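You operate a simulated robot arm through the tools that you are given. There is no shell and no other tool.

You run a simulated robot arm. Do the job below in one go: nothing can be reset, and whatever is moved stays where it is left.

Task
Fill the red-band vial to about its line and push the grey stopper in.
Fine: stand it in the filler's well, swing the spout over, fill, swing it clear, then stopper it. Set down upright: what you pick out. Where these are worked on the way, their far stop is far enough and under half their travel is too little: swing spout.

The check looks at the end state, three seconds after you hand in, the way a careful person would. Anything else that was tipped, shoved, dropped, spilled or broken makes it a failure. A push-on lid holds only when it is set on centred and level and pressed home; a screw cap is set on level and turned clockwise until tight.

Robot
A 7-joint arm with a two-finger parallel gripper, fixed in place. Base frame: the origin is at the foot of the arm, x ahead of it, y to its left, z up; the work surface is at about z = 0. Lengths are in m, angles in degrees, forces in N, time in s.
With the tool pointing down near the work surface it reaches from about 0.22 to 0.58 m from the base axis. Its first joint turns from -66.0 to 66.0 degrees. Payload 2.5 kg.
Tool frame: the origin (TCP) lies between the finger pads and is the grasp point; the fingertips stand 0.023 m ahead of it; z points along the fingers, y is the line along which they close. The gripper opens to 0.094 m. The fingers are 0.038 m wide and 0.01 m thick; the gripper's body (0.054 by 0.096 m) begins 0.039 m behind the TCP.
Orientation is that of the tool frame in the base frame, as [roll, pitch, yaw] about the fixed x, y, z axes, in that order (R = Rz(yaw) Ry(pitch) Rx(roll)). With the fingers straight down and closing along the base's y, the tool's x points along the base's -x, its y along +y and its z along -z.

Tools
- The arm moves only by the tool arm_command. Its argument "rows" is a list of rows, each a list of 7 numbers: the gripper command, from -1 (fully open) to 1 (shut), values between in proportion, then the shift along the base's x, y, z in m, then the turn, a rotation vector about the base's x, y, z in degrees. In form: [[jaw, dx, dy, dz, ax, ay, az], ...]. A call has 1 to 20 rows; each row shifts and turns the commanded pose from where the row before left it. Each row takes 0.2 s and may step no farther than 0.05 m and 8.6 degrees from the row before; otherwise, or with a gripper value out of range, the whole call is refused. A pose out of reach is approached as far as the arm can. The call stops where the force on the tool passes 70 N (or 10 N more than at its start, if that is more) or the arm is blocked; 0.2 s more then pass. The fingers move at their own pace (about 0.108 m/s each) and stop on an object; they squeeze with about 39 N. The grip force told is the motor's: it shows also when the fingers shut on nothing. Time passes only in rows, and 0.2 s behind the last, so rows that do not move let the fingers close. It gives the time, the measured TCP pose, the force on the tool (base axes), the opening and the grip force at its end, in the units of the frame above (readings bear some noise), with the torque about the TCP (base axes, N m) and any sound that the robot's microphone picked up.
- Cameras (640 x 400 px; columns grow to the right, rows downward): "scene" is fixed at [0.1256, -0.4097, 0.5447]; the picture's right is [0.78, -0.63, 0.00], its down [-0.35, -0.43, -0.84] and it looks along [0.53, 0.65, -0.55] (base axes); focal length 314 px, centre (320, 200). "wrist" rides on the gripper at [0.086, 0.016, -0.074] in the tool frame; the picture's right is [-0.18, 0.98, 0.00], its down [-0.58, -0.11, -0.81] and it looks along [-0.79, -0.15, 0.59] (tool axes); focal length 243 px, centre (320, 200).
- grab_frame(camera): a new picture of that camera. No time passes.
- locate(camera, pixels): there is no depth. For up to 12 entries [column, row, z] of the newest picture of that camera ("zoom" is the newest enlarged one), the place [x, y] in the base frame at which the ray of that pixel passes the height z, good to about 0.002 m. No time passes.
- close_up(camera, box): a new picture of the part [left, top, right, bottom] of that camera's present view, enlarged. No time passes.
- finish_job(): hands the job in; it is judged then, once.

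Leave the gripper open and the arm clear of the work at the hand-in unless told otherwise.

The tools are called after "Emit:" as name(argument=value, ...) on one line, values as JSON. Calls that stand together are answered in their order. arm_command: Moves the arm, as the interface text tells. Its arguments: {"type":"object","properties":{"rows":{"type":"array"}},"required":["rows"]} The other tools are called the same way: grab_frame (camera) takes a picture; locate (camera, pixels) gives the place at which the rays of pixels pass given heights; close_up (camera, box) takes an enlarged picture of a part of a camera's view; finish_job () hands the job in.

At the start:

```text
clock: 0.0
position: [0.3761, -0.0119, 0.3632]
tool_rot: [-180.0, 0.1, 180.0]
force: [-0.3, -0.6, -0.1]
ft_torque: [0.01, 0.04, -0.02]
opening: 0.0941
grip_force: 0.0
```

scene: 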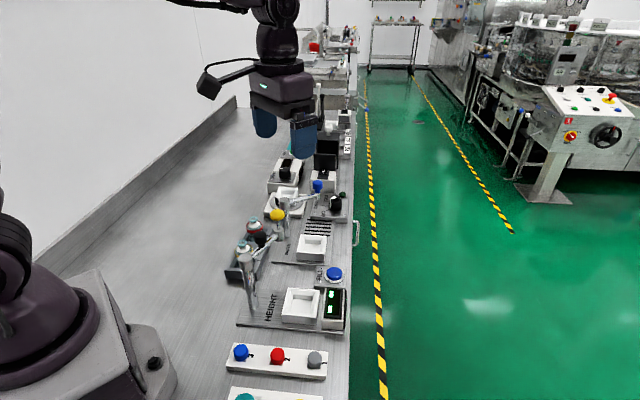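
wrist: 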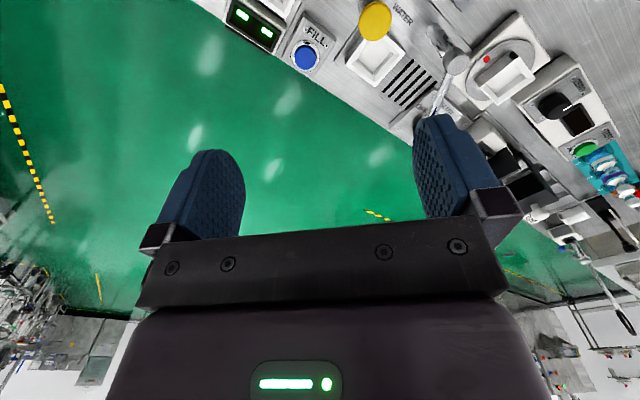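

I see a bench with several stations: stoppers in a strip at about (240-315, 355), a HEIGHT/filler station at (300, 305), and a vial rack near (250, 250). I'll take enlarged pictures to identify everything.

Emit:
close_up(camera="scene", box=[200, 220, 360, 320])

Emit:
close_up(camera="scene", box=[200, 300, 360, 400])

Emit:
close_up(camera="scene", box=[220, 130, 380, 230])

```text
4.00 times, centred on (280, 270) of scene
```

zoom: 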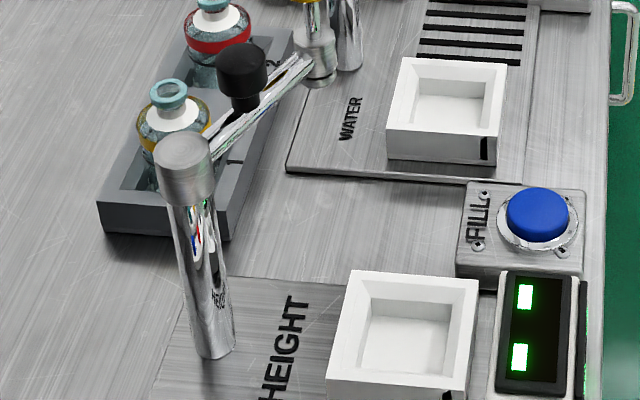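

```text
4.00 times, centred on (280, 350) of scene
```

zoom: 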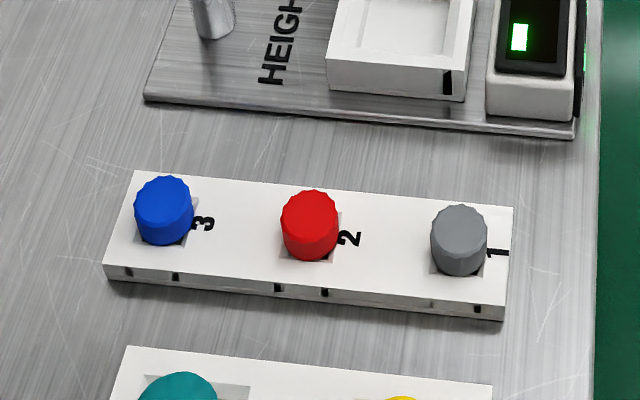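

```text
4.00 times, centred on (300, 180) of scene
```

zoom: 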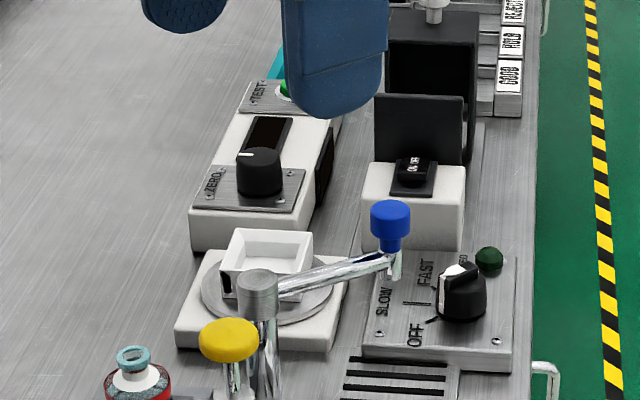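

I'll get the base coordinates of the key features from the scene picture at bench height, then view from the wrist.

Emit:
grab_frame(camera="scene")

Emit:
grab_frame(camera="wrist")

Emit:
locate(camera="scene", pixels=[[315, 358, 0.03], [278, 356, 0.03], [241, 352, 0.03], [301, 306, 0.02], [312, 247, 0.02], [334, 275, 0.03], [254, 227, 0.08], [242, 243, 0.08], [278, 215, 0.1], [245, 258, 0.1], [318, 186, 0.1], [285, 200, 0.1]])

Emit:
close_up(camera="wrist", box=[320, 0, 640, 200])

```text
taken
```

scene: 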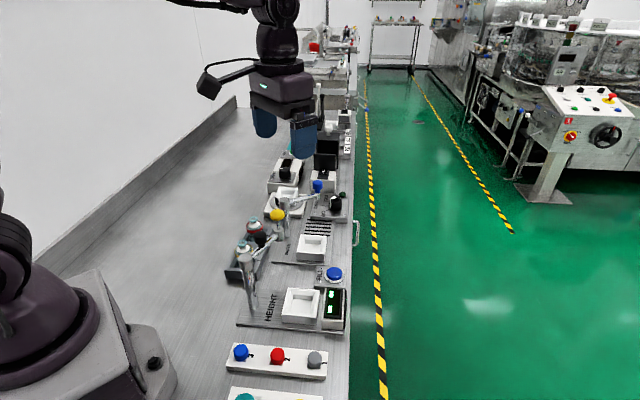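

```text
taken
```

wrist: 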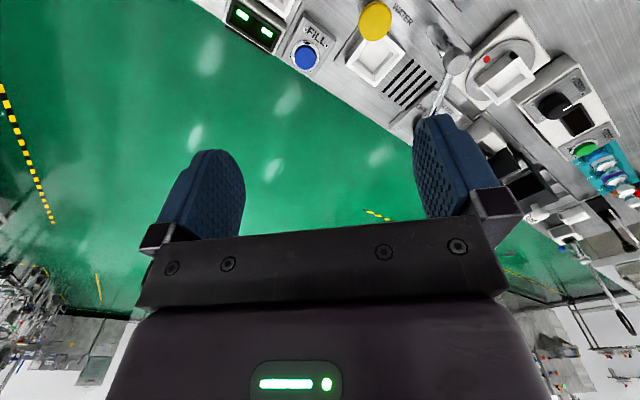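

```text
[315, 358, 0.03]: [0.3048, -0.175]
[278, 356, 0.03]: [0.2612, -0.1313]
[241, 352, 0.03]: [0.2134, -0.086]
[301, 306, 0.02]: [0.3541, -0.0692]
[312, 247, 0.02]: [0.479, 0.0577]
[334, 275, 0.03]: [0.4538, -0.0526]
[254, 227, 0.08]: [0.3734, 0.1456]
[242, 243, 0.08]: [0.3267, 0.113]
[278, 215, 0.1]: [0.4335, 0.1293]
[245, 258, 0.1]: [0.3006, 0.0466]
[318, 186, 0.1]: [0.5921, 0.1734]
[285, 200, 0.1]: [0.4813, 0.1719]
```

```text
2.00 times, centred on (480, 100) of wrist
```

zoom: 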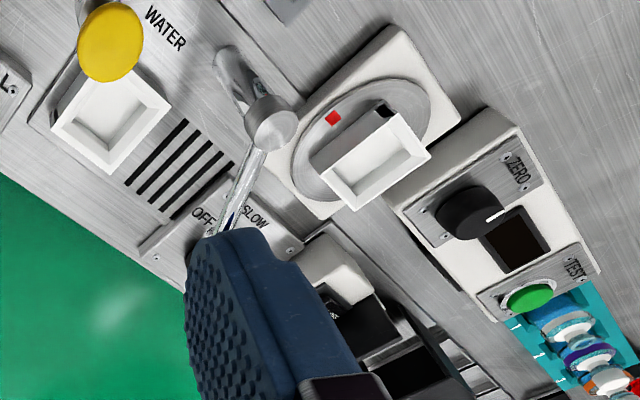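

I want to know how the posts and arms relate, so I'll intersect rays from both cameras: the yellow knob at wrist (375,20) and scene (277,215), the blue knob at scene (318,186), and the grey collars.

Emit:
locate(camera="wrist", pixels=[[375, 20, 0.08], [375, 20, 0.12], [375, 20, 0.16], [376, 60, 0.02], [455, 62, 0.08], [455, 62, 0.12], [455, 62, 0.16], [305, 57, 0.03], [432, 33, 0.0], [507, 78, 0.03]])

Emit:
locate(camera="scene", pixels=[[277, 215, 0.08], [277, 215, 0.12], [277, 215, 0.16], [284, 203, 0.08], [284, 203, 0.12], [284, 203, 0.16], [246, 260, 0.08], [246, 260, 0.12], [246, 260, 0.16], [254, 308, 0.0], [350, 300, 0.0], [350, 200, 0.0]])

```text
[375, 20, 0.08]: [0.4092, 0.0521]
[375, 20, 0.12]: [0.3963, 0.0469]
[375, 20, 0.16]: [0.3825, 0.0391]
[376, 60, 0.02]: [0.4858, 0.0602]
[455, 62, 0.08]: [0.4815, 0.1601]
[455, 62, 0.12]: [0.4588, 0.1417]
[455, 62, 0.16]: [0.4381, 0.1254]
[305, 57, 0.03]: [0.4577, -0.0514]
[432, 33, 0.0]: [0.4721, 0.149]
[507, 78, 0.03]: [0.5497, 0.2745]
```

```text
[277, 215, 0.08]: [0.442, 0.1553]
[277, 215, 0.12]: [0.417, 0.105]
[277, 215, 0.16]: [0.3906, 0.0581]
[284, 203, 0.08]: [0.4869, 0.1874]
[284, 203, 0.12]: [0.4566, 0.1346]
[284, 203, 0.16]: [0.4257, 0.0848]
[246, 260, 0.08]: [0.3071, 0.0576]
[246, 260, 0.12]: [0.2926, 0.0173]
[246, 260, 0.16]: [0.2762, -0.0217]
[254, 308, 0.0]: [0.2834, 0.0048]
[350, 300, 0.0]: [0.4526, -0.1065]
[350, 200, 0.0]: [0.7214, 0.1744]
```

The yellow knob sits at about (0.38, 0.036, 0.18) on the HEIGHT post's arm, and another post stands near (0.46, 0.14). I need a better look before touching anything, so I'll pull back and to the left at height.

Emit:
arm_command(rows=[[-1, -0.03, 0.03, 0.01, 0, 0, 0], [-1, -0.03, 0.03, 0.01, 0, 0, 0], [-1, -0.03, 0.03, 0.01, 0, 0, 0], [-1, -0.03, 0.03, 0.01, 0, 0, 0], [-1, 0, 0, 0, 0, 0, 0]])

Emit:
grab_frame(camera="wrist")

Emit:
close_up(camera="wrist", box=[240, 0, 480, 150])

Emit:
close_up(camera="wrist", box=[400, 0, 640, 150])

Emit:
close_up(camera="scene", box=[220, 180, 360, 280])

```text
clock: 1.2
position: [0.2538, 0.1065, 0.4032]
tool_rot: [-180.0, 0.0, 180.0]
force: [-0.3, 1.1, 0.5]
ft_torque: [0.02, 0.02, 0.02]
opening: 0.0941
grip_force: 0.1
```

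```text
taken
```

wrist: 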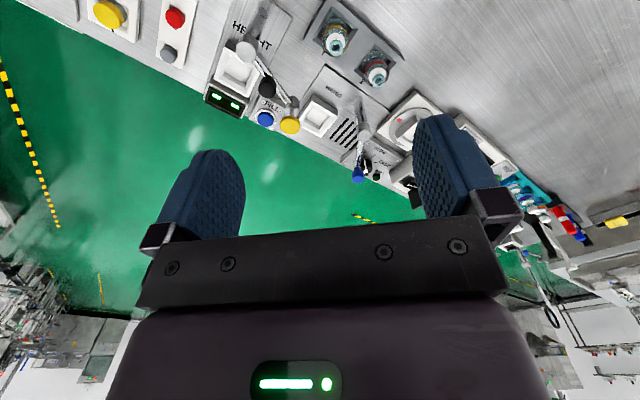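

```text
2.67 times, centred on (360, 75) of wrist
```

zoom: 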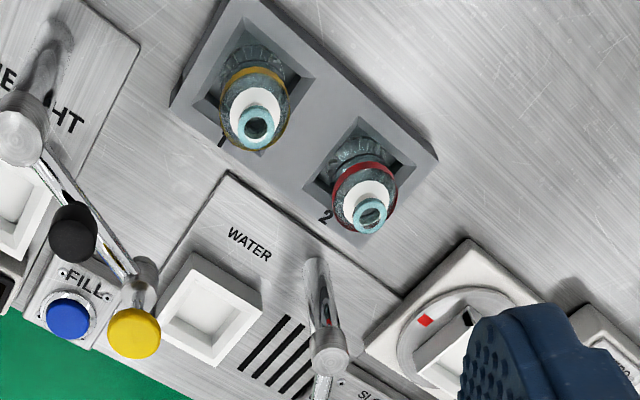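

```text
2.67 times, centred on (520, 75) of wrist
```

zoom: 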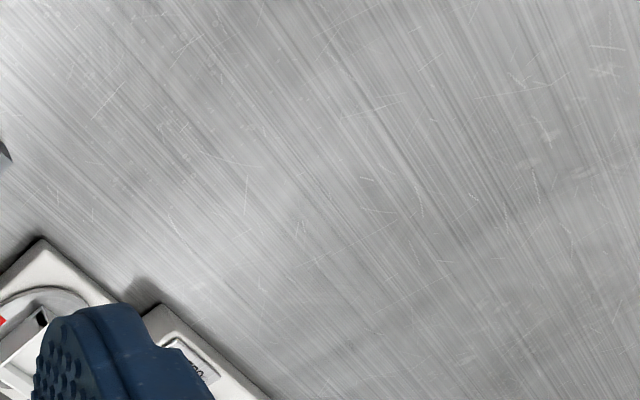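

```text
4.00 times, centred on (290, 230) of scene
```

zoom: 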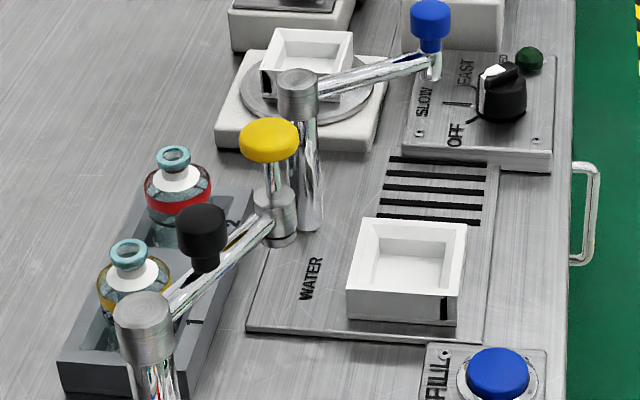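

Now it's clear. The filler is the WATER plate: a white well, a post near (0.46,0.14), and a spout arm with a blue knob. The HEIGHT station is a separate gauge with yellow and black knobs. The rack holds a yellow-band vial (1) and a red-band vial (2). I'll locate the key points from this wrist view and from the scene.

Emit:
locate(camera="wrist", pixels=[[378.4, 80, 0.06], [378.4, 80, 0.08], [378.4, 80, 0.1], [337, 47, 0.06], [337, 47, 0.08], [337, 47, 0.1], [358, 174, 0.12], [358, 174, 0.15], [364, 132, 0.12], [363, 107, 0.0], [318, 117, 0.03], [266, 119, 0.03]])

Emit:
locate(camera="scene", pixels=[[253.3, 218.5, 0.06], [253.3, 218.5, 0.08], [253.3, 218.5, 0.1], [242, 242.5, 0.06], [242, 242.5, 0.08], [242, 242.5, 0.1], [317.5, 182, 0.12], [317.5, 182, 0.15], [317.5, 182, 0.17], [284.5, 199, 0.12], [287.5, 236, 0.0], [312, 246, 0.03]])

```text
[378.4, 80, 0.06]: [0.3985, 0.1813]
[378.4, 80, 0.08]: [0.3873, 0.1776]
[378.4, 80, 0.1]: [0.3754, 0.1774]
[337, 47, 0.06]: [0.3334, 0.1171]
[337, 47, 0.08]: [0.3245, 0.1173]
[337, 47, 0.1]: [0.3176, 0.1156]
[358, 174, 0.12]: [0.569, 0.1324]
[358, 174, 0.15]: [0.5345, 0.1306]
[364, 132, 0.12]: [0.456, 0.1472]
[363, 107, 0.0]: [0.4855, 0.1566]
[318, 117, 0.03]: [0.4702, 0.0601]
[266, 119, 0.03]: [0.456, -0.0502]
```

```text
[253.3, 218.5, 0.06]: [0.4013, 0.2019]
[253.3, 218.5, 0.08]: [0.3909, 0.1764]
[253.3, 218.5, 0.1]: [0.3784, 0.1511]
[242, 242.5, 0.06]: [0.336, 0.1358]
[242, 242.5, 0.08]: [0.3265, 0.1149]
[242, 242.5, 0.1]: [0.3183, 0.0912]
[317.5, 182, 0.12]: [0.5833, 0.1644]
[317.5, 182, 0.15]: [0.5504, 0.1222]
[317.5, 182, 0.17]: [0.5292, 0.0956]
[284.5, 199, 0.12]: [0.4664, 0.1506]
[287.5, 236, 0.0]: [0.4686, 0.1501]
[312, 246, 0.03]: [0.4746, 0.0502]
```

The red vial's rim is at about (0.389, 0.177, 0.08) and the filler post is near (0.463, 0.149). I'll zoom tightly on the vials, the spout, the well and the stoppers.

Emit:
close_up(camera="scene", box=[228, 210, 276, 240])

Emit:
close_up(camera="scene", box=[276, 175, 356, 225])

Emit:
close_up(camera="scene", box=[284, 225, 348, 265])

Emit:
close_up(camera="scene", box=[220, 335, 332, 400])

```text
13.33 times, centred on (252, 225) of scene
```

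zoom: 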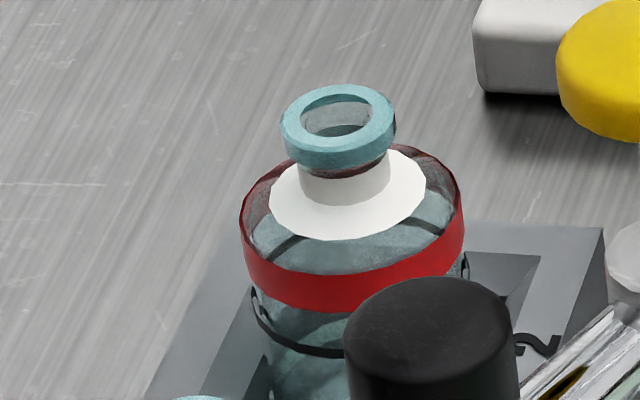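

```text
8.00 times, centred on (316, 200) of scene
```

zoom: 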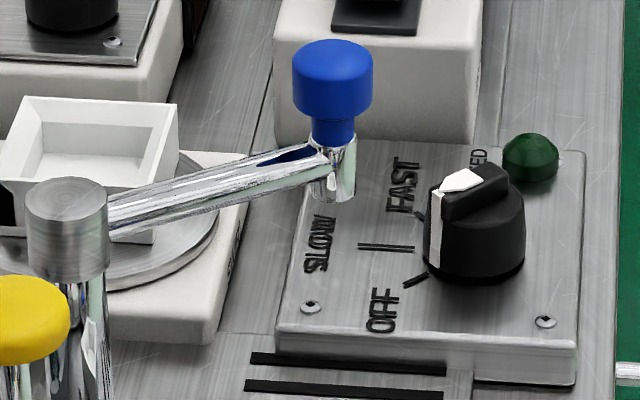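

```text
10.00 times, centred on (316, 245) of scene
```

zoom: 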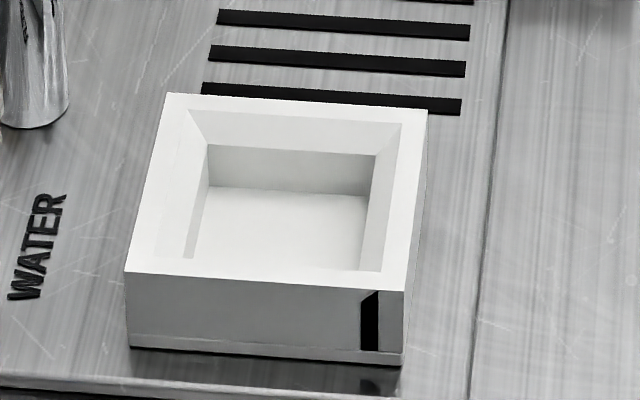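

```text
5.71 times, centred on (276, 368) of scene
```

zoom: 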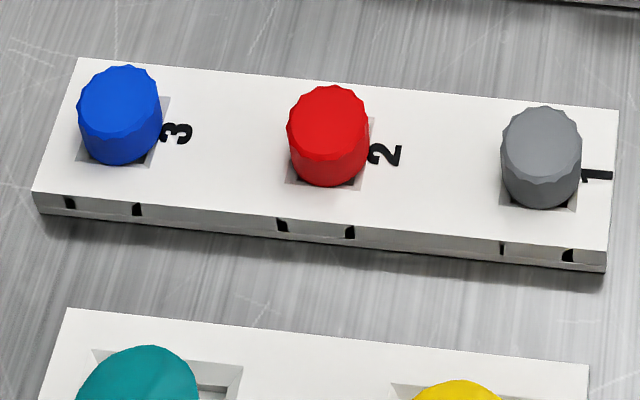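

The red-band vial has a body about 0.042 m across and a black ring line just under the red band. The grey stopper stands alone in slot 1 of the strip. I'll hover over the red vial, turning -45° so the fingers close along the bench direction with the camera on the robot's side.

Emit:
arm_command(rows=[[-1, 0.0225, 0.01175, -0.0305, 0, 0, -7.5], [-1, 0.0225, 0.01175, -0.0305, 0, 0, -7.5], [-1, 0.0225, 0.01175, -0.0305, 0, 0, -7.5], [-1, 0.0225, 0.01175, -0.0305, 0, 0, -7.5], [-1, 0.0225, 0.01175, -0.0305, 0, 0, -7.5], [-1, 0.0225, 0.01175, -0.0305, 0, 0, -7.5], [-1, 0, 0, 0, 0, 0, 0]])

Emit:
grab_frame(camera="wrist")

Emit:
close_up(camera="wrist", box=[200, 0, 440, 150])

Emit:
grab_frame(camera="scene")

```text
clock: 2.8
position: [0.3909, 0.1798, 0.2188]
tool_rot: [180.0, 0.0, 134.9]
force: [-1.1, 0.6, -0.1]
ft_torque: [-0.03, 0.0, -0.02]
opening: 0.094
grip_force: 0.1
```

```text
taken
```

wrist: 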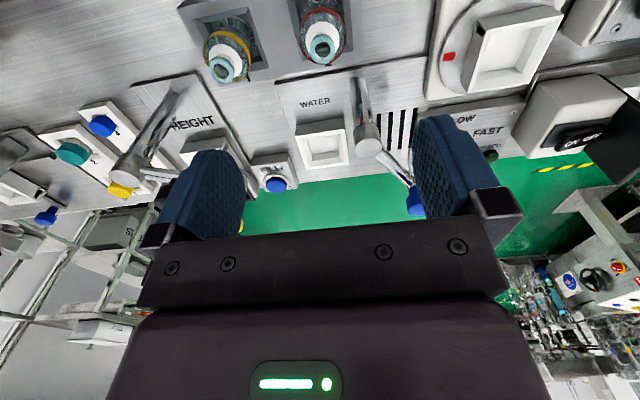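

```text
2.67 times, centred on (320, 75) of wrist
```

zoom: 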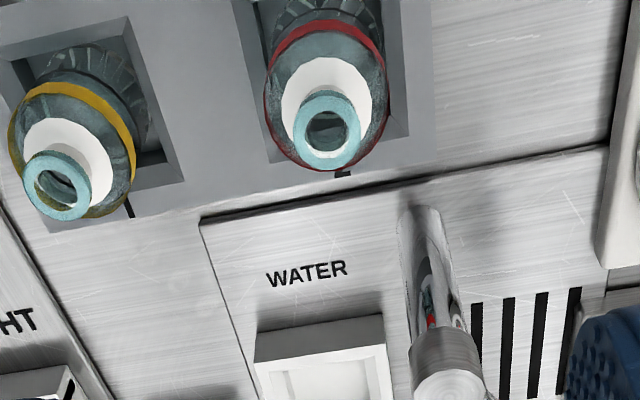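

```text
taken
```

scene: 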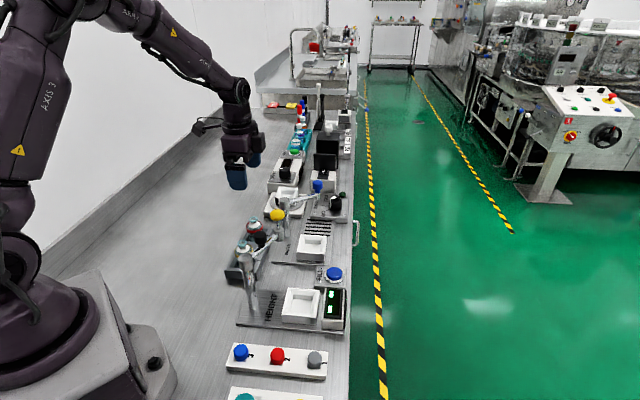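

The red vial's rim is at zoom (327,130), the WATER well at zoom (320,365) and the post top at zoom (448,365). I'll locate them.

Emit:
locate(camera="zoom", pixels=[[327, 130, 0.075], [327, 130, 0.08], [327, 130, 0.085], [58, 184, 0.08], [448, 370, 0.12], [448, 370, 0.13], [425, 215, 0.0], [244, 75, 0.03], [400, 135, 0.03], [390, 0, 0.03]])

Emit:
close_up(camera="wrist", box=[260, 90, 420, 190])

Emit:
close_up(camera="scene", box=[200, 100, 360, 200])

```text
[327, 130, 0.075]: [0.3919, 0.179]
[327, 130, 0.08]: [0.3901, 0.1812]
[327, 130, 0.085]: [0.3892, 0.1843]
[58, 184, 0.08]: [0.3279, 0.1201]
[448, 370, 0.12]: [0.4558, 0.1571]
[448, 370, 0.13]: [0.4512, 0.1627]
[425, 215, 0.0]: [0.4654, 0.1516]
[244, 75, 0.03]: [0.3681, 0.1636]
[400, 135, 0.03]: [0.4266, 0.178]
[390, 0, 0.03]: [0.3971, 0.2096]
```

```text
4.00 times, centred on (340, 140) of wrist
```

zoom: 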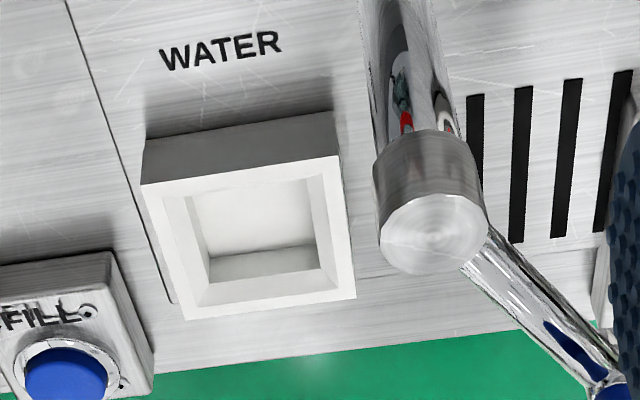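

```text
4.00 times, centred on (280, 150) of scene
```

zoom: 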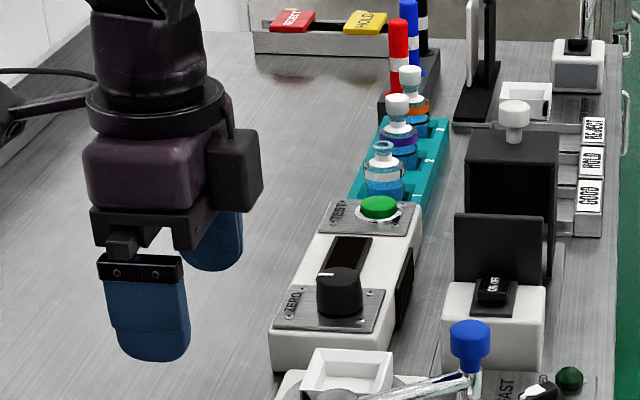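

The vial axis triangulates to about (0.391, 0.180), right under the tool. I'll check the rack's top height using its far front corner in both views.

Emit:
close_up(camera="wrist", box=[200, 0, 440, 150])

Emit:
locate(camera="zoom", pixels=[[437, 135, 0.02], [437, 135, 0.03], [437, 135, 0.04]])

Emit:
locate(camera="scene", pixels=[[273, 227, 0.02], [273, 227, 0.03], [273, 227, 0.04]])

Emit:
close_up(camera="scene", box=[216, 210, 296, 260])

```text
2.67 times, centred on (320, 75) of wrist
```

zoom: 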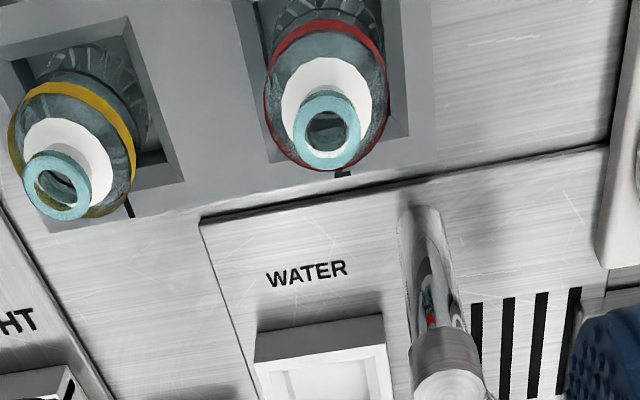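

```text
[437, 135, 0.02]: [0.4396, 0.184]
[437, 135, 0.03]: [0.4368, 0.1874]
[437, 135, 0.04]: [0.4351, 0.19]
```

```text
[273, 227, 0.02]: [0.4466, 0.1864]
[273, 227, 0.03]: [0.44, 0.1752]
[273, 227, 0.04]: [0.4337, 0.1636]
```

```text
8.00 times, centred on (256, 235) of scene
```

zoom: 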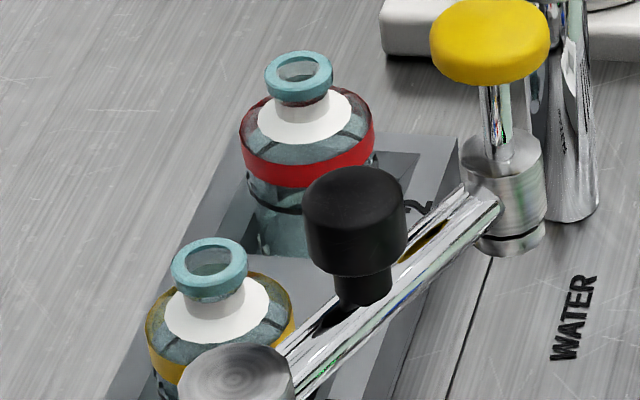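

The rack top is at about z = 0.022 and the vial rim at 0.077. I'll narrow the jaw to about 0.07 m and come down to z = 0.11, then check alignment.

Emit:
arm_command(rows=[[-0.5, 0, 0, -0.035, 0, 0, 0], [-0.5, 0, 0, -0.035, 0, 0, 0], [-0.5, 0, 0, -0.035, 0, 0, 0], [-0.5, 0, 0, 0, 0, 0, 0]])

Emit:
grab_frame(camera="wrist")

Emit:
close_up(camera="scene", box=[196, 170, 292, 230])

```text
clock: 3.8
position: [0.3907, 0.1779, 0.1142]
tool_rot: [180.0, 0.1, 135.0]
force: [-0.1, -0.4, -0.4]
ft_torque: [0.0, -0.01, 0.03]
opening: 0.0707
grip_force: 0.1
```

```text
taken
```

wrist: 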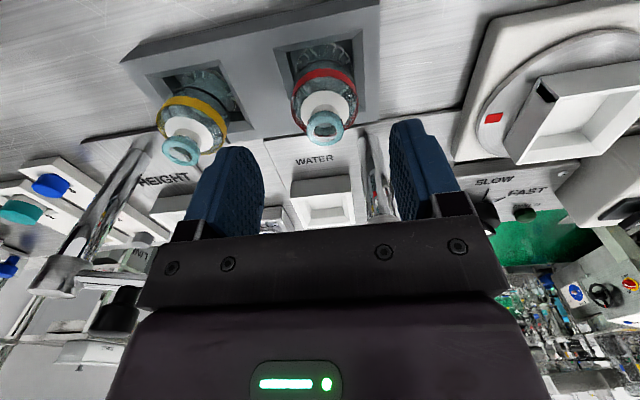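

```text
6.67 times, centred on (244, 200) of scene
```

zoom: 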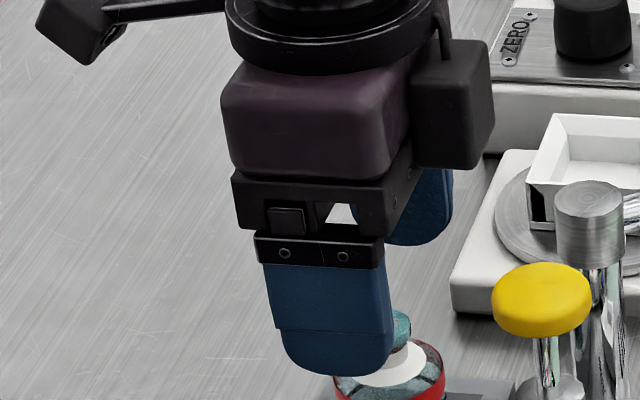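

The vial is nearly centred at wrist (324,126). The gripper has a block on its front side, so I'll turn another -15° to keep it clear of the filler post. First I'll refine the rim position from this closer view.

Emit:
close_up(camera="wrist", box=[260, 60, 388, 140])

Emit:
locate(camera="wrist", pixels=[[324.5, 126, 0.077], [324.5, 126, 0.08], [322, 89, 0.05]])

```text
5.00 times, centred on (324, 100) of wrist
```

zoom: 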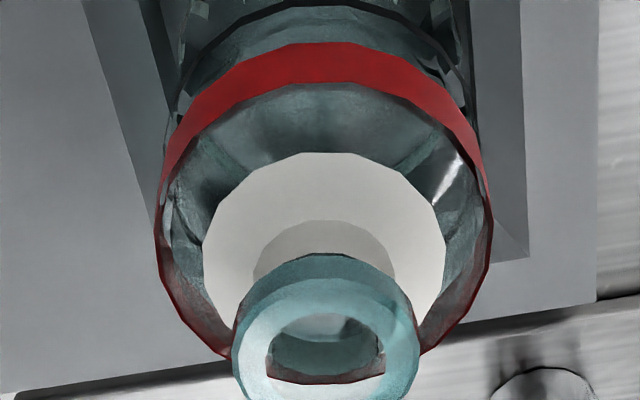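

```text
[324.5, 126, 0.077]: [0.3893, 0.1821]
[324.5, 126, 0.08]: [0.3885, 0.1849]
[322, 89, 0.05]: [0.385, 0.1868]
```

The vial axis is at about (0.391, 0.180). I'll turn -15° and descend to z ≈ 0.054 around the body.

Emit:
arm_command(rows=[[-0.5, 0, 0.0005, 0, 0, 0, -7.5], [-0.5, 0, 0.0005, 0, 0, 0, -7.5], [-0.5, 0, 0, -0.02, 0, 0, 0], [-0.5, 0, 0, -0.02, 0, 0, 0], [-0.5, 0, 0, -0.01, 0, 0, 0], [-0.5, 0, 0, -0.01, 0, 0, 0], [-0.5, 0, 0, 0, 0, 0, 0]])

Emit:
grab_frame(camera="wrist")

Emit:
close_up(camera="scene", box=[208, 180, 304, 240])

```text
clock: 5.4
position: [0.3908, 0.1778, 0.0556]
tool_rot: [180.0, 0.0, 120.1]
force: [0.4, 0.4, -0.2]
ft_torque: [0.0, 0.01, -0.04]
opening: 0.0703
grip_force: 0.1
```

```text
taken
```

wrist: 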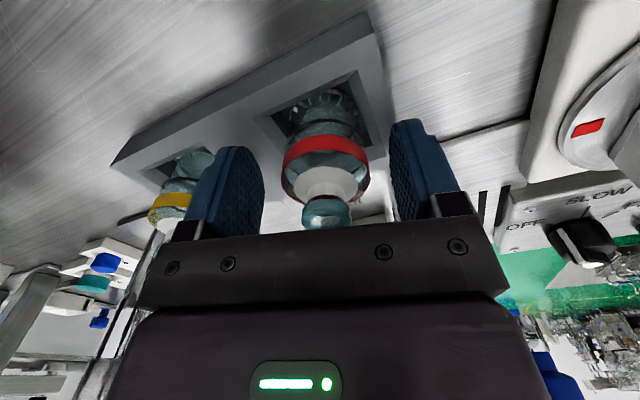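

```text
6.67 times, centred on (256, 210) of scene
```

zoom: 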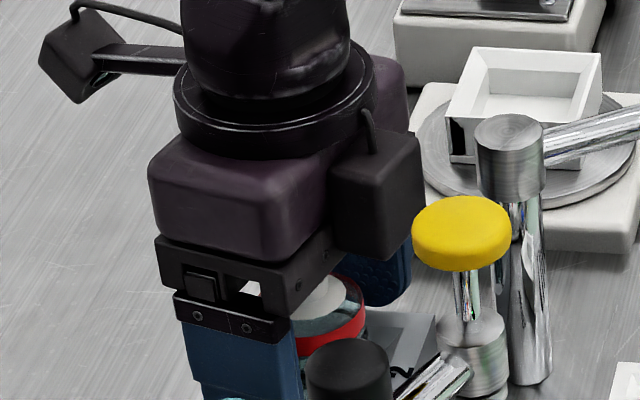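

The vial sits between the fingers, about 2–3 mm towards the right finger. I'll centre on it and close.

Emit:
arm_command(rows=[[-0.5, 0.002, 0.001, 0, 0, 0, 0], [-0.2, 0, 0, 0, 0, 0, 0], [0.05, 0, 0, 0, 0, 0, 0], [0.3, 0, 0, 0, 0, 0, 0], [0.6, 0, 0, 0, 0, 0, 0], [0.6, 0, 0, 0, 0, 0, 0]])

Emit:
grab_frame(camera="wrist")

```text
clock: 6.8
position: [0.3934, 0.1795, 0.0543]
tool_rot: [180.0, 0.1, 120.0]
force: [0.1, 0.7, -0.7]
ft_torque: [-0.03, 0.03, 0.01]
opening: 0.0382
grip_force: 38.8
```

```text
taken
```

wrist: 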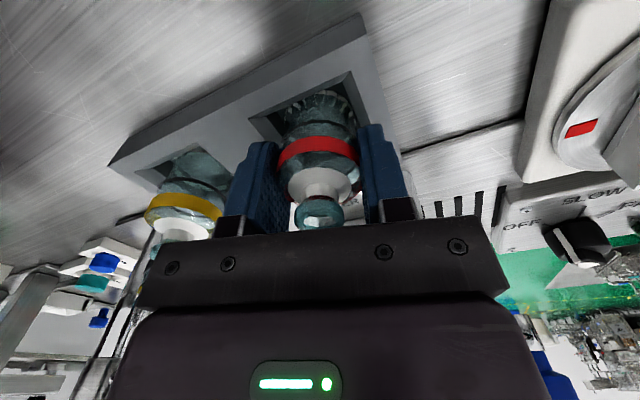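

Gripped: the opening is 0.038 at 38.8 N. I'll lift straight up to about z = 0.26, above all the posts.

Emit:
arm_command(rows=[[0.6, 0, 0, 0.015, 0, 0, 0], [0.6, 0, 0, 0.025, 0, 0, 0], [0.6, 0, 0, 0.035, 0, 0, 0], [0.6, 0, 0, 0.035, 0, 0, 0], [0.6, 0, 0, 0.035, 0, 0, 0], [0.6, 0, 0, 0.035, 0, 0, 0], [0.6, 0, 0, 0.026, 0, 0, 0], [0.6, 0, 0, 0, 0, 0, 0]])

Emit:
grab_frame(camera="wrist")

Emit:
grab_frame(camera="scene")

Emit:
close_up(camera="scene", box=[200, 120, 360, 220])

```text
clock: 8.6
position: [0.3929, 0.1785, 0.2612]
tool_rot: [-180.0, -0.1, 120.1]
force: [0.9, 0.0, -0.2]
ft_torque: [0.02, 0.01, -0.01]
opening: 0.0382
grip_force: 38.8
```

```text
taken
```

wrist: 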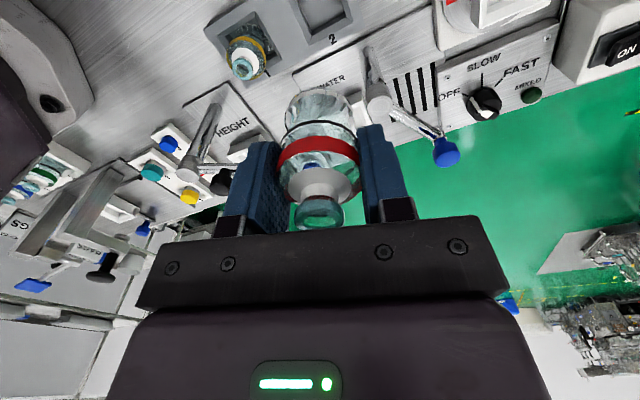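

```text
taken
```

scene: 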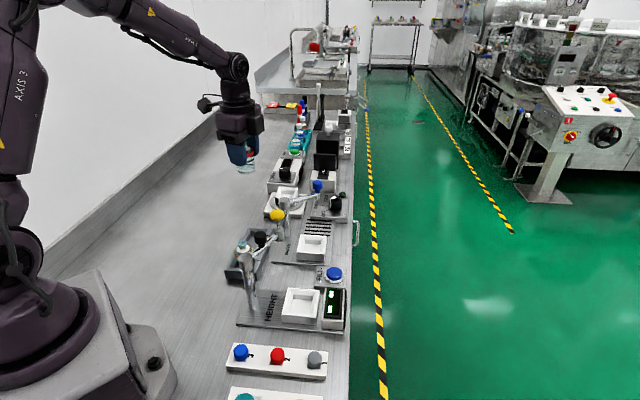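

```text
4.00 times, centred on (280, 170) of scene
```

zoom: 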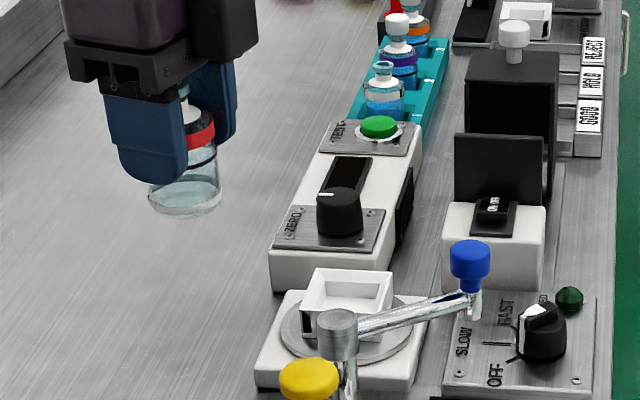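

The vial hangs upright with its bottom about 0.052 m below the TCP. I'll move across at this height to above the well near (0.474, 0.057), turning +40° to keep the camera away from the post.

Emit:
arm_command(rows=[[0.6, 0.0162, -0.0243, 0, 0, 0, 8], [0.6, 0.0162, -0.0243, 0, 0, 0, 8], [0.6, 0.0162, -0.0243, 0, 0, 0, 8], [0.6, 0.0162, -0.0243, 0, 0, 0, 8], [0.6, 0.0162, -0.0243, 0, 0, 0, 8], [0.6, 0, 0, 0, 0, 0, 0]])

Emit:
grab_frame(camera="wrist")

Emit:
close_up(camera="wrist", box=[240, 0, 400, 100])

Emit:
close_up(camera="scene", box=[240, 160, 368, 240])

```text
clock: 10.0
position: [0.4719, 0.0584, 0.2599]
tool_rot: [-180.0, 0.1, 160.2]
force: [-0.8, 0.6, 0.4]
ft_torque: [0.01, 0.02, -0.01]
opening: 0.0383
grip_force: 39.4
```

```text
taken
```

wrist: 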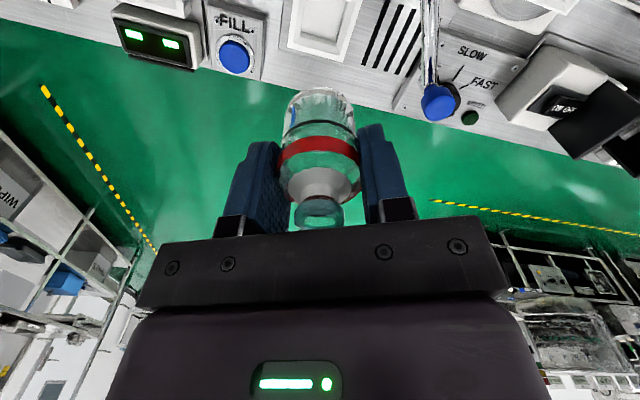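

```text
4.00 times, centred on (320, 50) of wrist
```

zoom: 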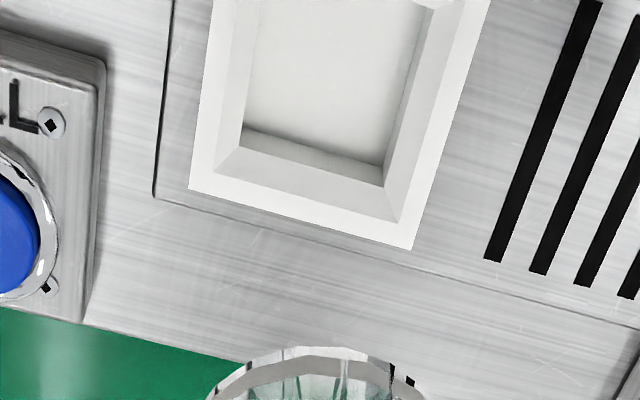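

```text
5.00 times, centred on (304, 200) of scene
```

zoom: 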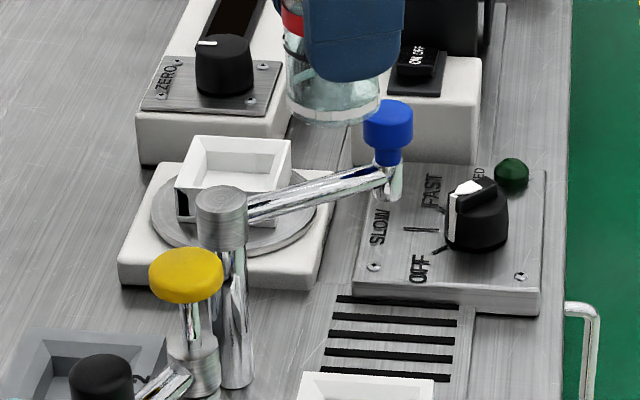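

The well's front outer corners show at zoom (190,188) and (411,249). I'll locate them together with the four outer corners in the scene picture.

Emit:
close_up(camera="wrist", box=[240, 0, 400, 100])

Emit:
locate(camera="zoom", pixels=[[190, 188, 0.024], [411, 249, 0.024], [190, 188, 0.028], [411, 249, 0.028], [242, 133, 0.005], [385, 165, 0.005], [213, 0, 0.026], [488, 0, 0.026]])

Emit:
grab_frame(camera="scene")

Emit:
locate(camera="scene", pixels=[[300.5, 234.3, 0.026], [326.8, 235.8, 0.026], [324.3, 254, 0.026], [296.7, 252.2, 0.026], [304.7, 243.8, 0.006], [321, 244.5, 0.006]])

Emit:
close_up(camera="scene", box=[284, 225, 348, 265])

```text
4.00 times, centred on (320, 50) of wrist
```

zoom: 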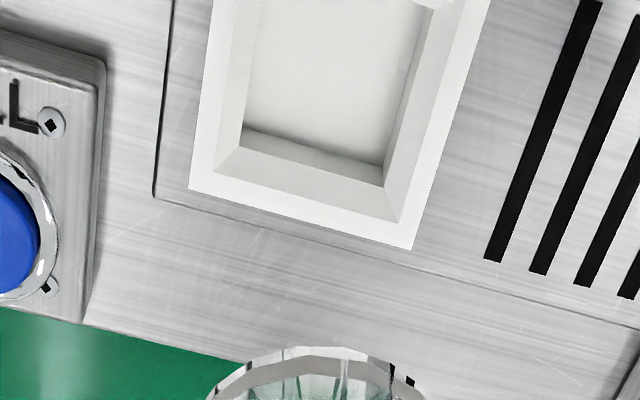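

```text
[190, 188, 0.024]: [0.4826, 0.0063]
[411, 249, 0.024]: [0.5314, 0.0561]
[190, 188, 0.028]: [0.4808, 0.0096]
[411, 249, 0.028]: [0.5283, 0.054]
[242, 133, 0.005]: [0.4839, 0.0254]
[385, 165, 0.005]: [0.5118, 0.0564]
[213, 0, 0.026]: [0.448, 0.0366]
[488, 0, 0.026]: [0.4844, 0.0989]
```

```text
taken
```

scene: 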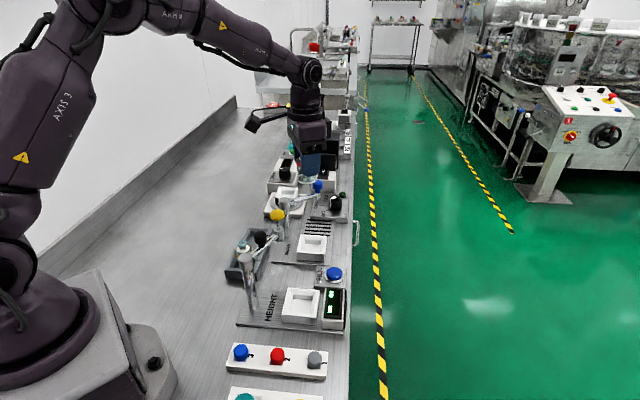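

```text
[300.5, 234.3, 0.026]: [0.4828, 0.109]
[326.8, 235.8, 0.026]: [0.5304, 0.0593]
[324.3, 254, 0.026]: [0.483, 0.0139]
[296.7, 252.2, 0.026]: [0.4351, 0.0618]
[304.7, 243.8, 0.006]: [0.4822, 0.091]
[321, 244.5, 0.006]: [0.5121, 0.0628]
```

```text
10.00 times, centred on (316, 245) of scene
```

zoom: 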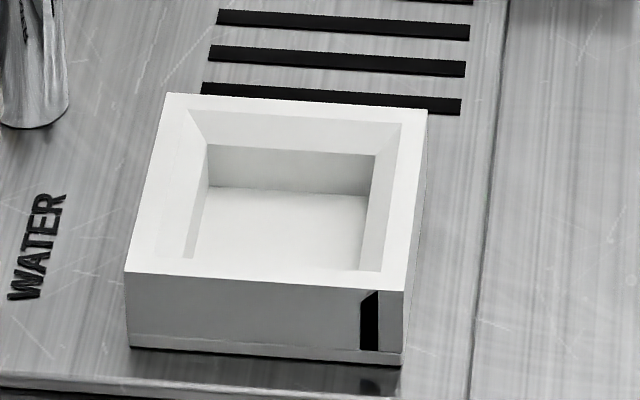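

The well centre works out to about (0.480, 0.057), with its top near z = 0.029 and the floor near 0.011. I'll check where the vial's axis sits relative to the TCP by zooming on the held vial.

Emit:
close_up(camera="wrist", box=[240, 80, 400, 240])

Emit:
close_up(camera="scene", box=[280, 140, 344, 200])

```text
2.50 times, centred on (320, 160) of wrist
```

zoom: 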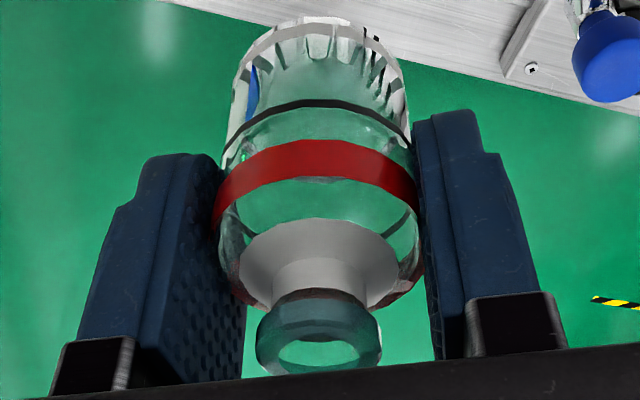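

```text
6.67 times, centred on (312, 170) of scene
```

zoom: 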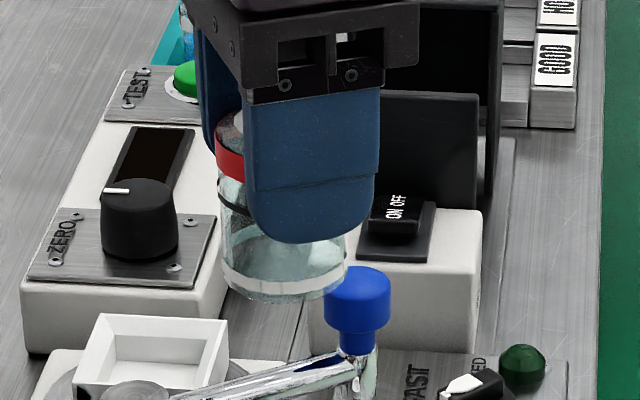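

The rim's top-face centre is at about wrist zoom (318,355). I'll check it with locate at the expected rim height.

Emit:
close_up(camera="wrist", box=[240, 110, 400, 210])

Emit:
locate(camera="wrist", pixels=[[319.2, 222, 0.28], [319.2, 222, 0.283], [319.2, 222, 0.286], [320, 182, 0.26]])

```text
4.00 times, centred on (320, 160) of wrist
```

zoom: 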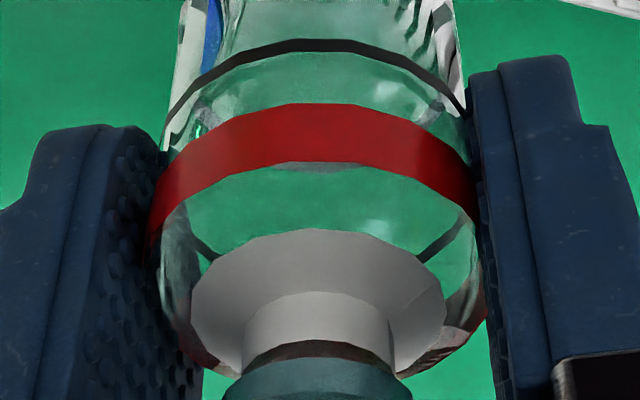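

```text
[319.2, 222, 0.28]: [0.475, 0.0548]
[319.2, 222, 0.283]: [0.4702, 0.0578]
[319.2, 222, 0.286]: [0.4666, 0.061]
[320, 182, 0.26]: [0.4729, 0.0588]
```

The vial axis is about 2 mm to the camera side of the TCP, so I'll put the TCP at (0.482, 0.056) and descend to z = 0.10, which leaves the vial bottom about 2 cm above the well.

Emit:
arm_command(rows=[[0.6, 0.0101, -0.0024, 0, 0, 0, 0], [0.6, 0, 0, -0.03, 0, 0, 0], [0.6, 0, 0, -0.035, 0, 0, 0], [0.6, 0, 0, -0.035, 0, 0, 0], [0.6, 0, 0, -0.035, 0, 0, 0], [0.6, 0, 0, -0.02, 0, 0, 0], [0.6, 0, 0, 0, 0, 0, 0]])

Emit:
grab_frame(camera="wrist")

Emit:
close_up(camera="scene", box=[268, 190, 364, 250])

Emit:
close_up(camera="wrist", box=[240, 40, 400, 140])

```text
clock: 11.6
position: [0.4844, 0.0587, 0.1061]
tool_rot: [-179.9, 0.0, 160.1]
force: [-0.1, -0.2, -0.2]
ft_torque: [0.01, 0.01, 0.01]
opening: 0.0384
grip_force: 39.0
```

```text
taken
```

wrist: 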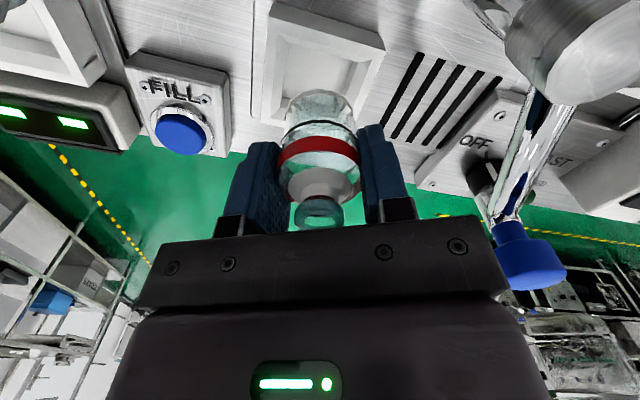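

```text
6.67 times, centred on (316, 220) of scene
```

zoom: 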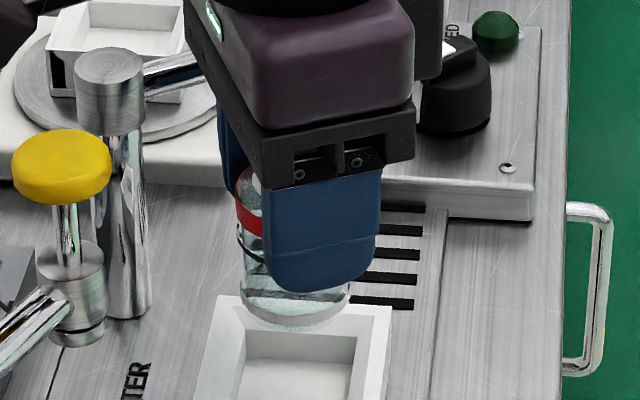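

```text
4.00 times, centred on (320, 90) of wrist
```

zoom: 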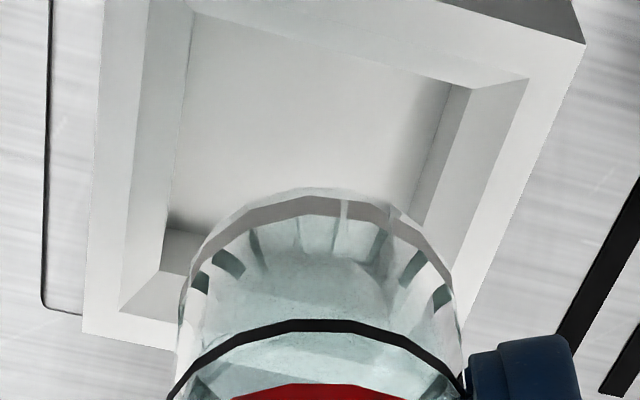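

I can see two diagonal outer corners of the well: zoom (583,45) and (84,333). I'll locate them, and the chamfer corners (527,78) and (118,315), to get the centre.

Emit:
locate(camera="zoom", pixels=[[583, 45, 0.0295], [84, 333, 0.0295], [527, 78, 0.0295], [118, 315, 0.0295], [583, 45, 0.026], [84, 333, 0.026], [190, 15, 0.011], [167, 225, 0.011], [450, 85, 0.011]])

Emit:
locate(camera="wrist", pixels=[[320, 182, 0.106], [319.2, 222, 0.129], [526, 275, 0.15], [575, 55, 0.125]])

```text
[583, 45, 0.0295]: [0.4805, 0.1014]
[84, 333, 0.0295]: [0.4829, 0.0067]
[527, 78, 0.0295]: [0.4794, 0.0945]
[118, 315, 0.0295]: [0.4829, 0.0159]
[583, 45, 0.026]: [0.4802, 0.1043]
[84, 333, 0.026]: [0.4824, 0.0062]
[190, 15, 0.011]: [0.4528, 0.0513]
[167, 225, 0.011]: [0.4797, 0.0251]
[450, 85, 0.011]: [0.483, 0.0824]
```

```text
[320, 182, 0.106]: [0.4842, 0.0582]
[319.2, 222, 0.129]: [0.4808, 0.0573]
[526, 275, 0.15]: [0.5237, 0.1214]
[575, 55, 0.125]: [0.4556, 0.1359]
```

The well centre averages to (0.481, 0.0553). I'll check the vial's bottom edge at zoom (312,188) and its sides against that.

Emit:
close_up(camera="wrist", box=[270, 70, 366, 130])

Emit:
locate(camera="wrist", pixels=[[317.5, 87.3, 0.054], [317.5, 87.3, 0.057], [285, 115, 0.054], [353, 113, 0.054]])

```text
6.67 times, centred on (318, 100) of wrist
```

zoom: 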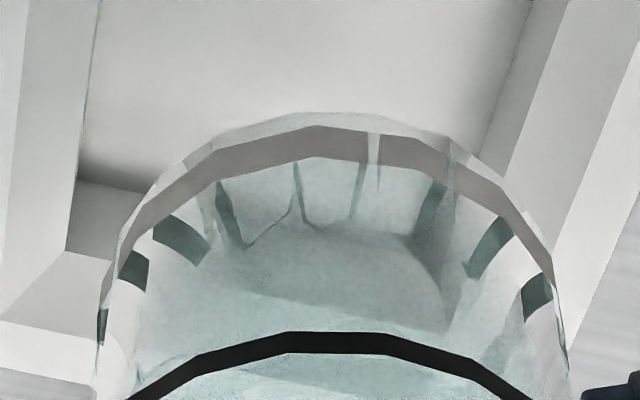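

```text
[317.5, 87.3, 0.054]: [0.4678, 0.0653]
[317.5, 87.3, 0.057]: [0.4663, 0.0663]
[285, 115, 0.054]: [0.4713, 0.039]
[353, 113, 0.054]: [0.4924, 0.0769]
```

The vial's bottom axis looks a couple of mm past the centre, so I'll shift by (-0.002, -0.003) and lower to where the bottom enters the chamfer.

Emit:
arm_command(rows=[[0.6, -0.002, -0.003, 0, 0, 0, 0], [0.6, 0, 0, -0.015, 0, 0, 0], [0.6, 0, 0, -0.01, 0, 0, 0], [0.6, 0, 0, -0.005, 0, 0, 0], [0.6, 0, 0, 0, 0, 0, 0]])

Emit:
close_up(camera="scene", box=[284, 210, 348, 260])

Emit:
close_up(camera="wrist", box=[240, 40, 400, 140])

```text
clock: 12.8
position: [0.4817, 0.0531, 0.0761]
tool_rot: [180.0, 0.1, 160.1]
force: [0.2, -0.6, -0.2]
ft_torque: [0.0, -0.02, 0.0]
opening: 0.0382
grip_force: 39.4
```

```text
8.00 times, centred on (316, 235) of scene
```

zoom: 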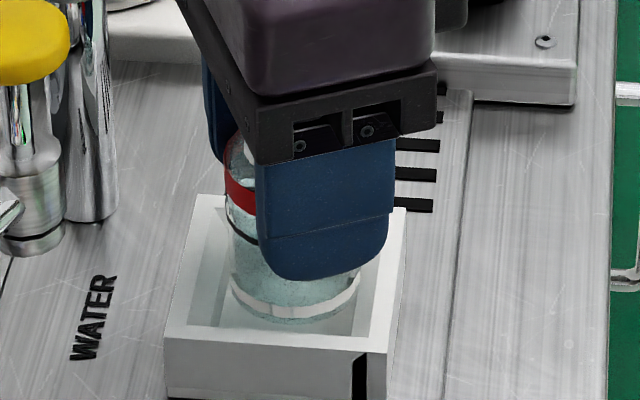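

```text
4.00 times, centred on (320, 90) of wrist
```

zoom: 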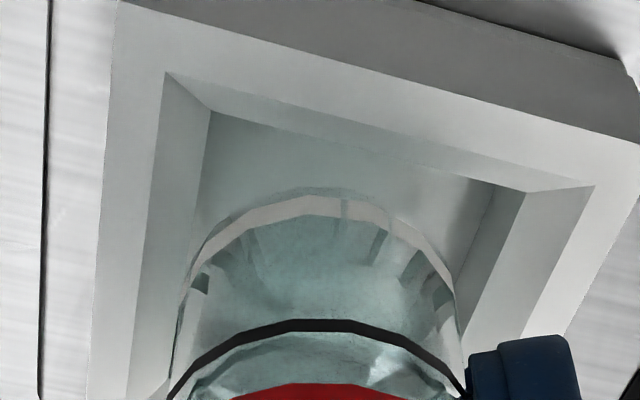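

The vial is inside the opening with no force so far. I'll keep lowering gently until it seats on the floor.

Emit:
arm_command(rows=[[0.6, 0, 0, -0.004, 0, 0, 0], [0.6, 0, 0, -0.004, 0, 0, 0], [0.6, 0, 0, -0.003, 0, 0, 0], [0.6, 0, 0, 0, 0, 0, 0]])

Emit:
close_up(camera="scene", box=[284, 210, 348, 260])

Emit:
close_up(camera="wrist", box=[240, 40, 400, 140])

```text
clock: 13.8
position: [0.4825, 0.0542, 0.0657]
tool_rot: [-180.0, -0.1, 160.1]
force: [-3.6, 3.0, 0.0]
ft_torque: [0.12, 0.16, -0.06]
opening: 0.0384
grip_force: 39.5
```

```text
8.00 times, centred on (316, 235) of scene
```

zoom: 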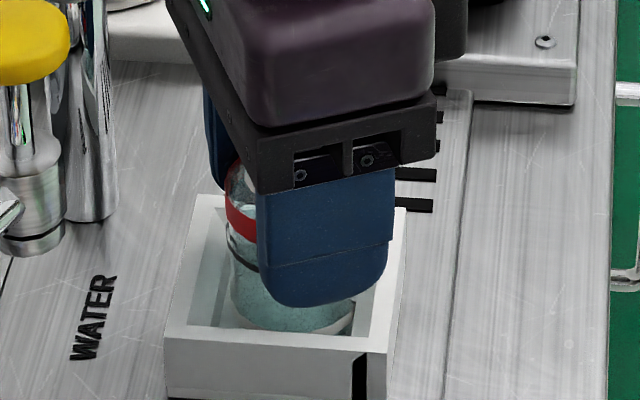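

```text
4.00 times, centred on (320, 90) of wrist
```

zoom: 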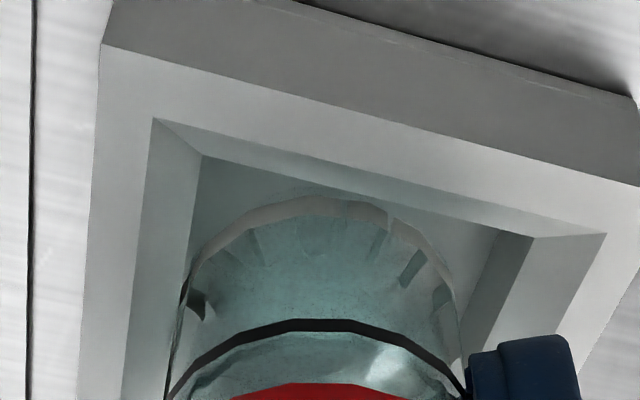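

A side force of (-3.6, +3.0) N says the front wall is pushing the vial back towards the robot. I'll shift 1.3 mm that way and continue down.

Emit:
arm_command(rows=[[0.6, -0.001, 0.0009, 0, 0, 0, 0], [0.6, 0, 0, 0, 0, 0, 0], [0.6, 0, 0, -0.002, 0, 0, 0], [0.6, 0, 0, 0, 0, 0, 0]])

```text
clock: 14.8
position: [0.481, 0.0544, 0.0643]
tool_rot: [180.0, 0.0, 160.1]
force: [-0.3, -1.1, -0.7]
ft_torque: [0.01, 0.02, 0.0]
opening: 0.0383
grip_force: 39.4
```

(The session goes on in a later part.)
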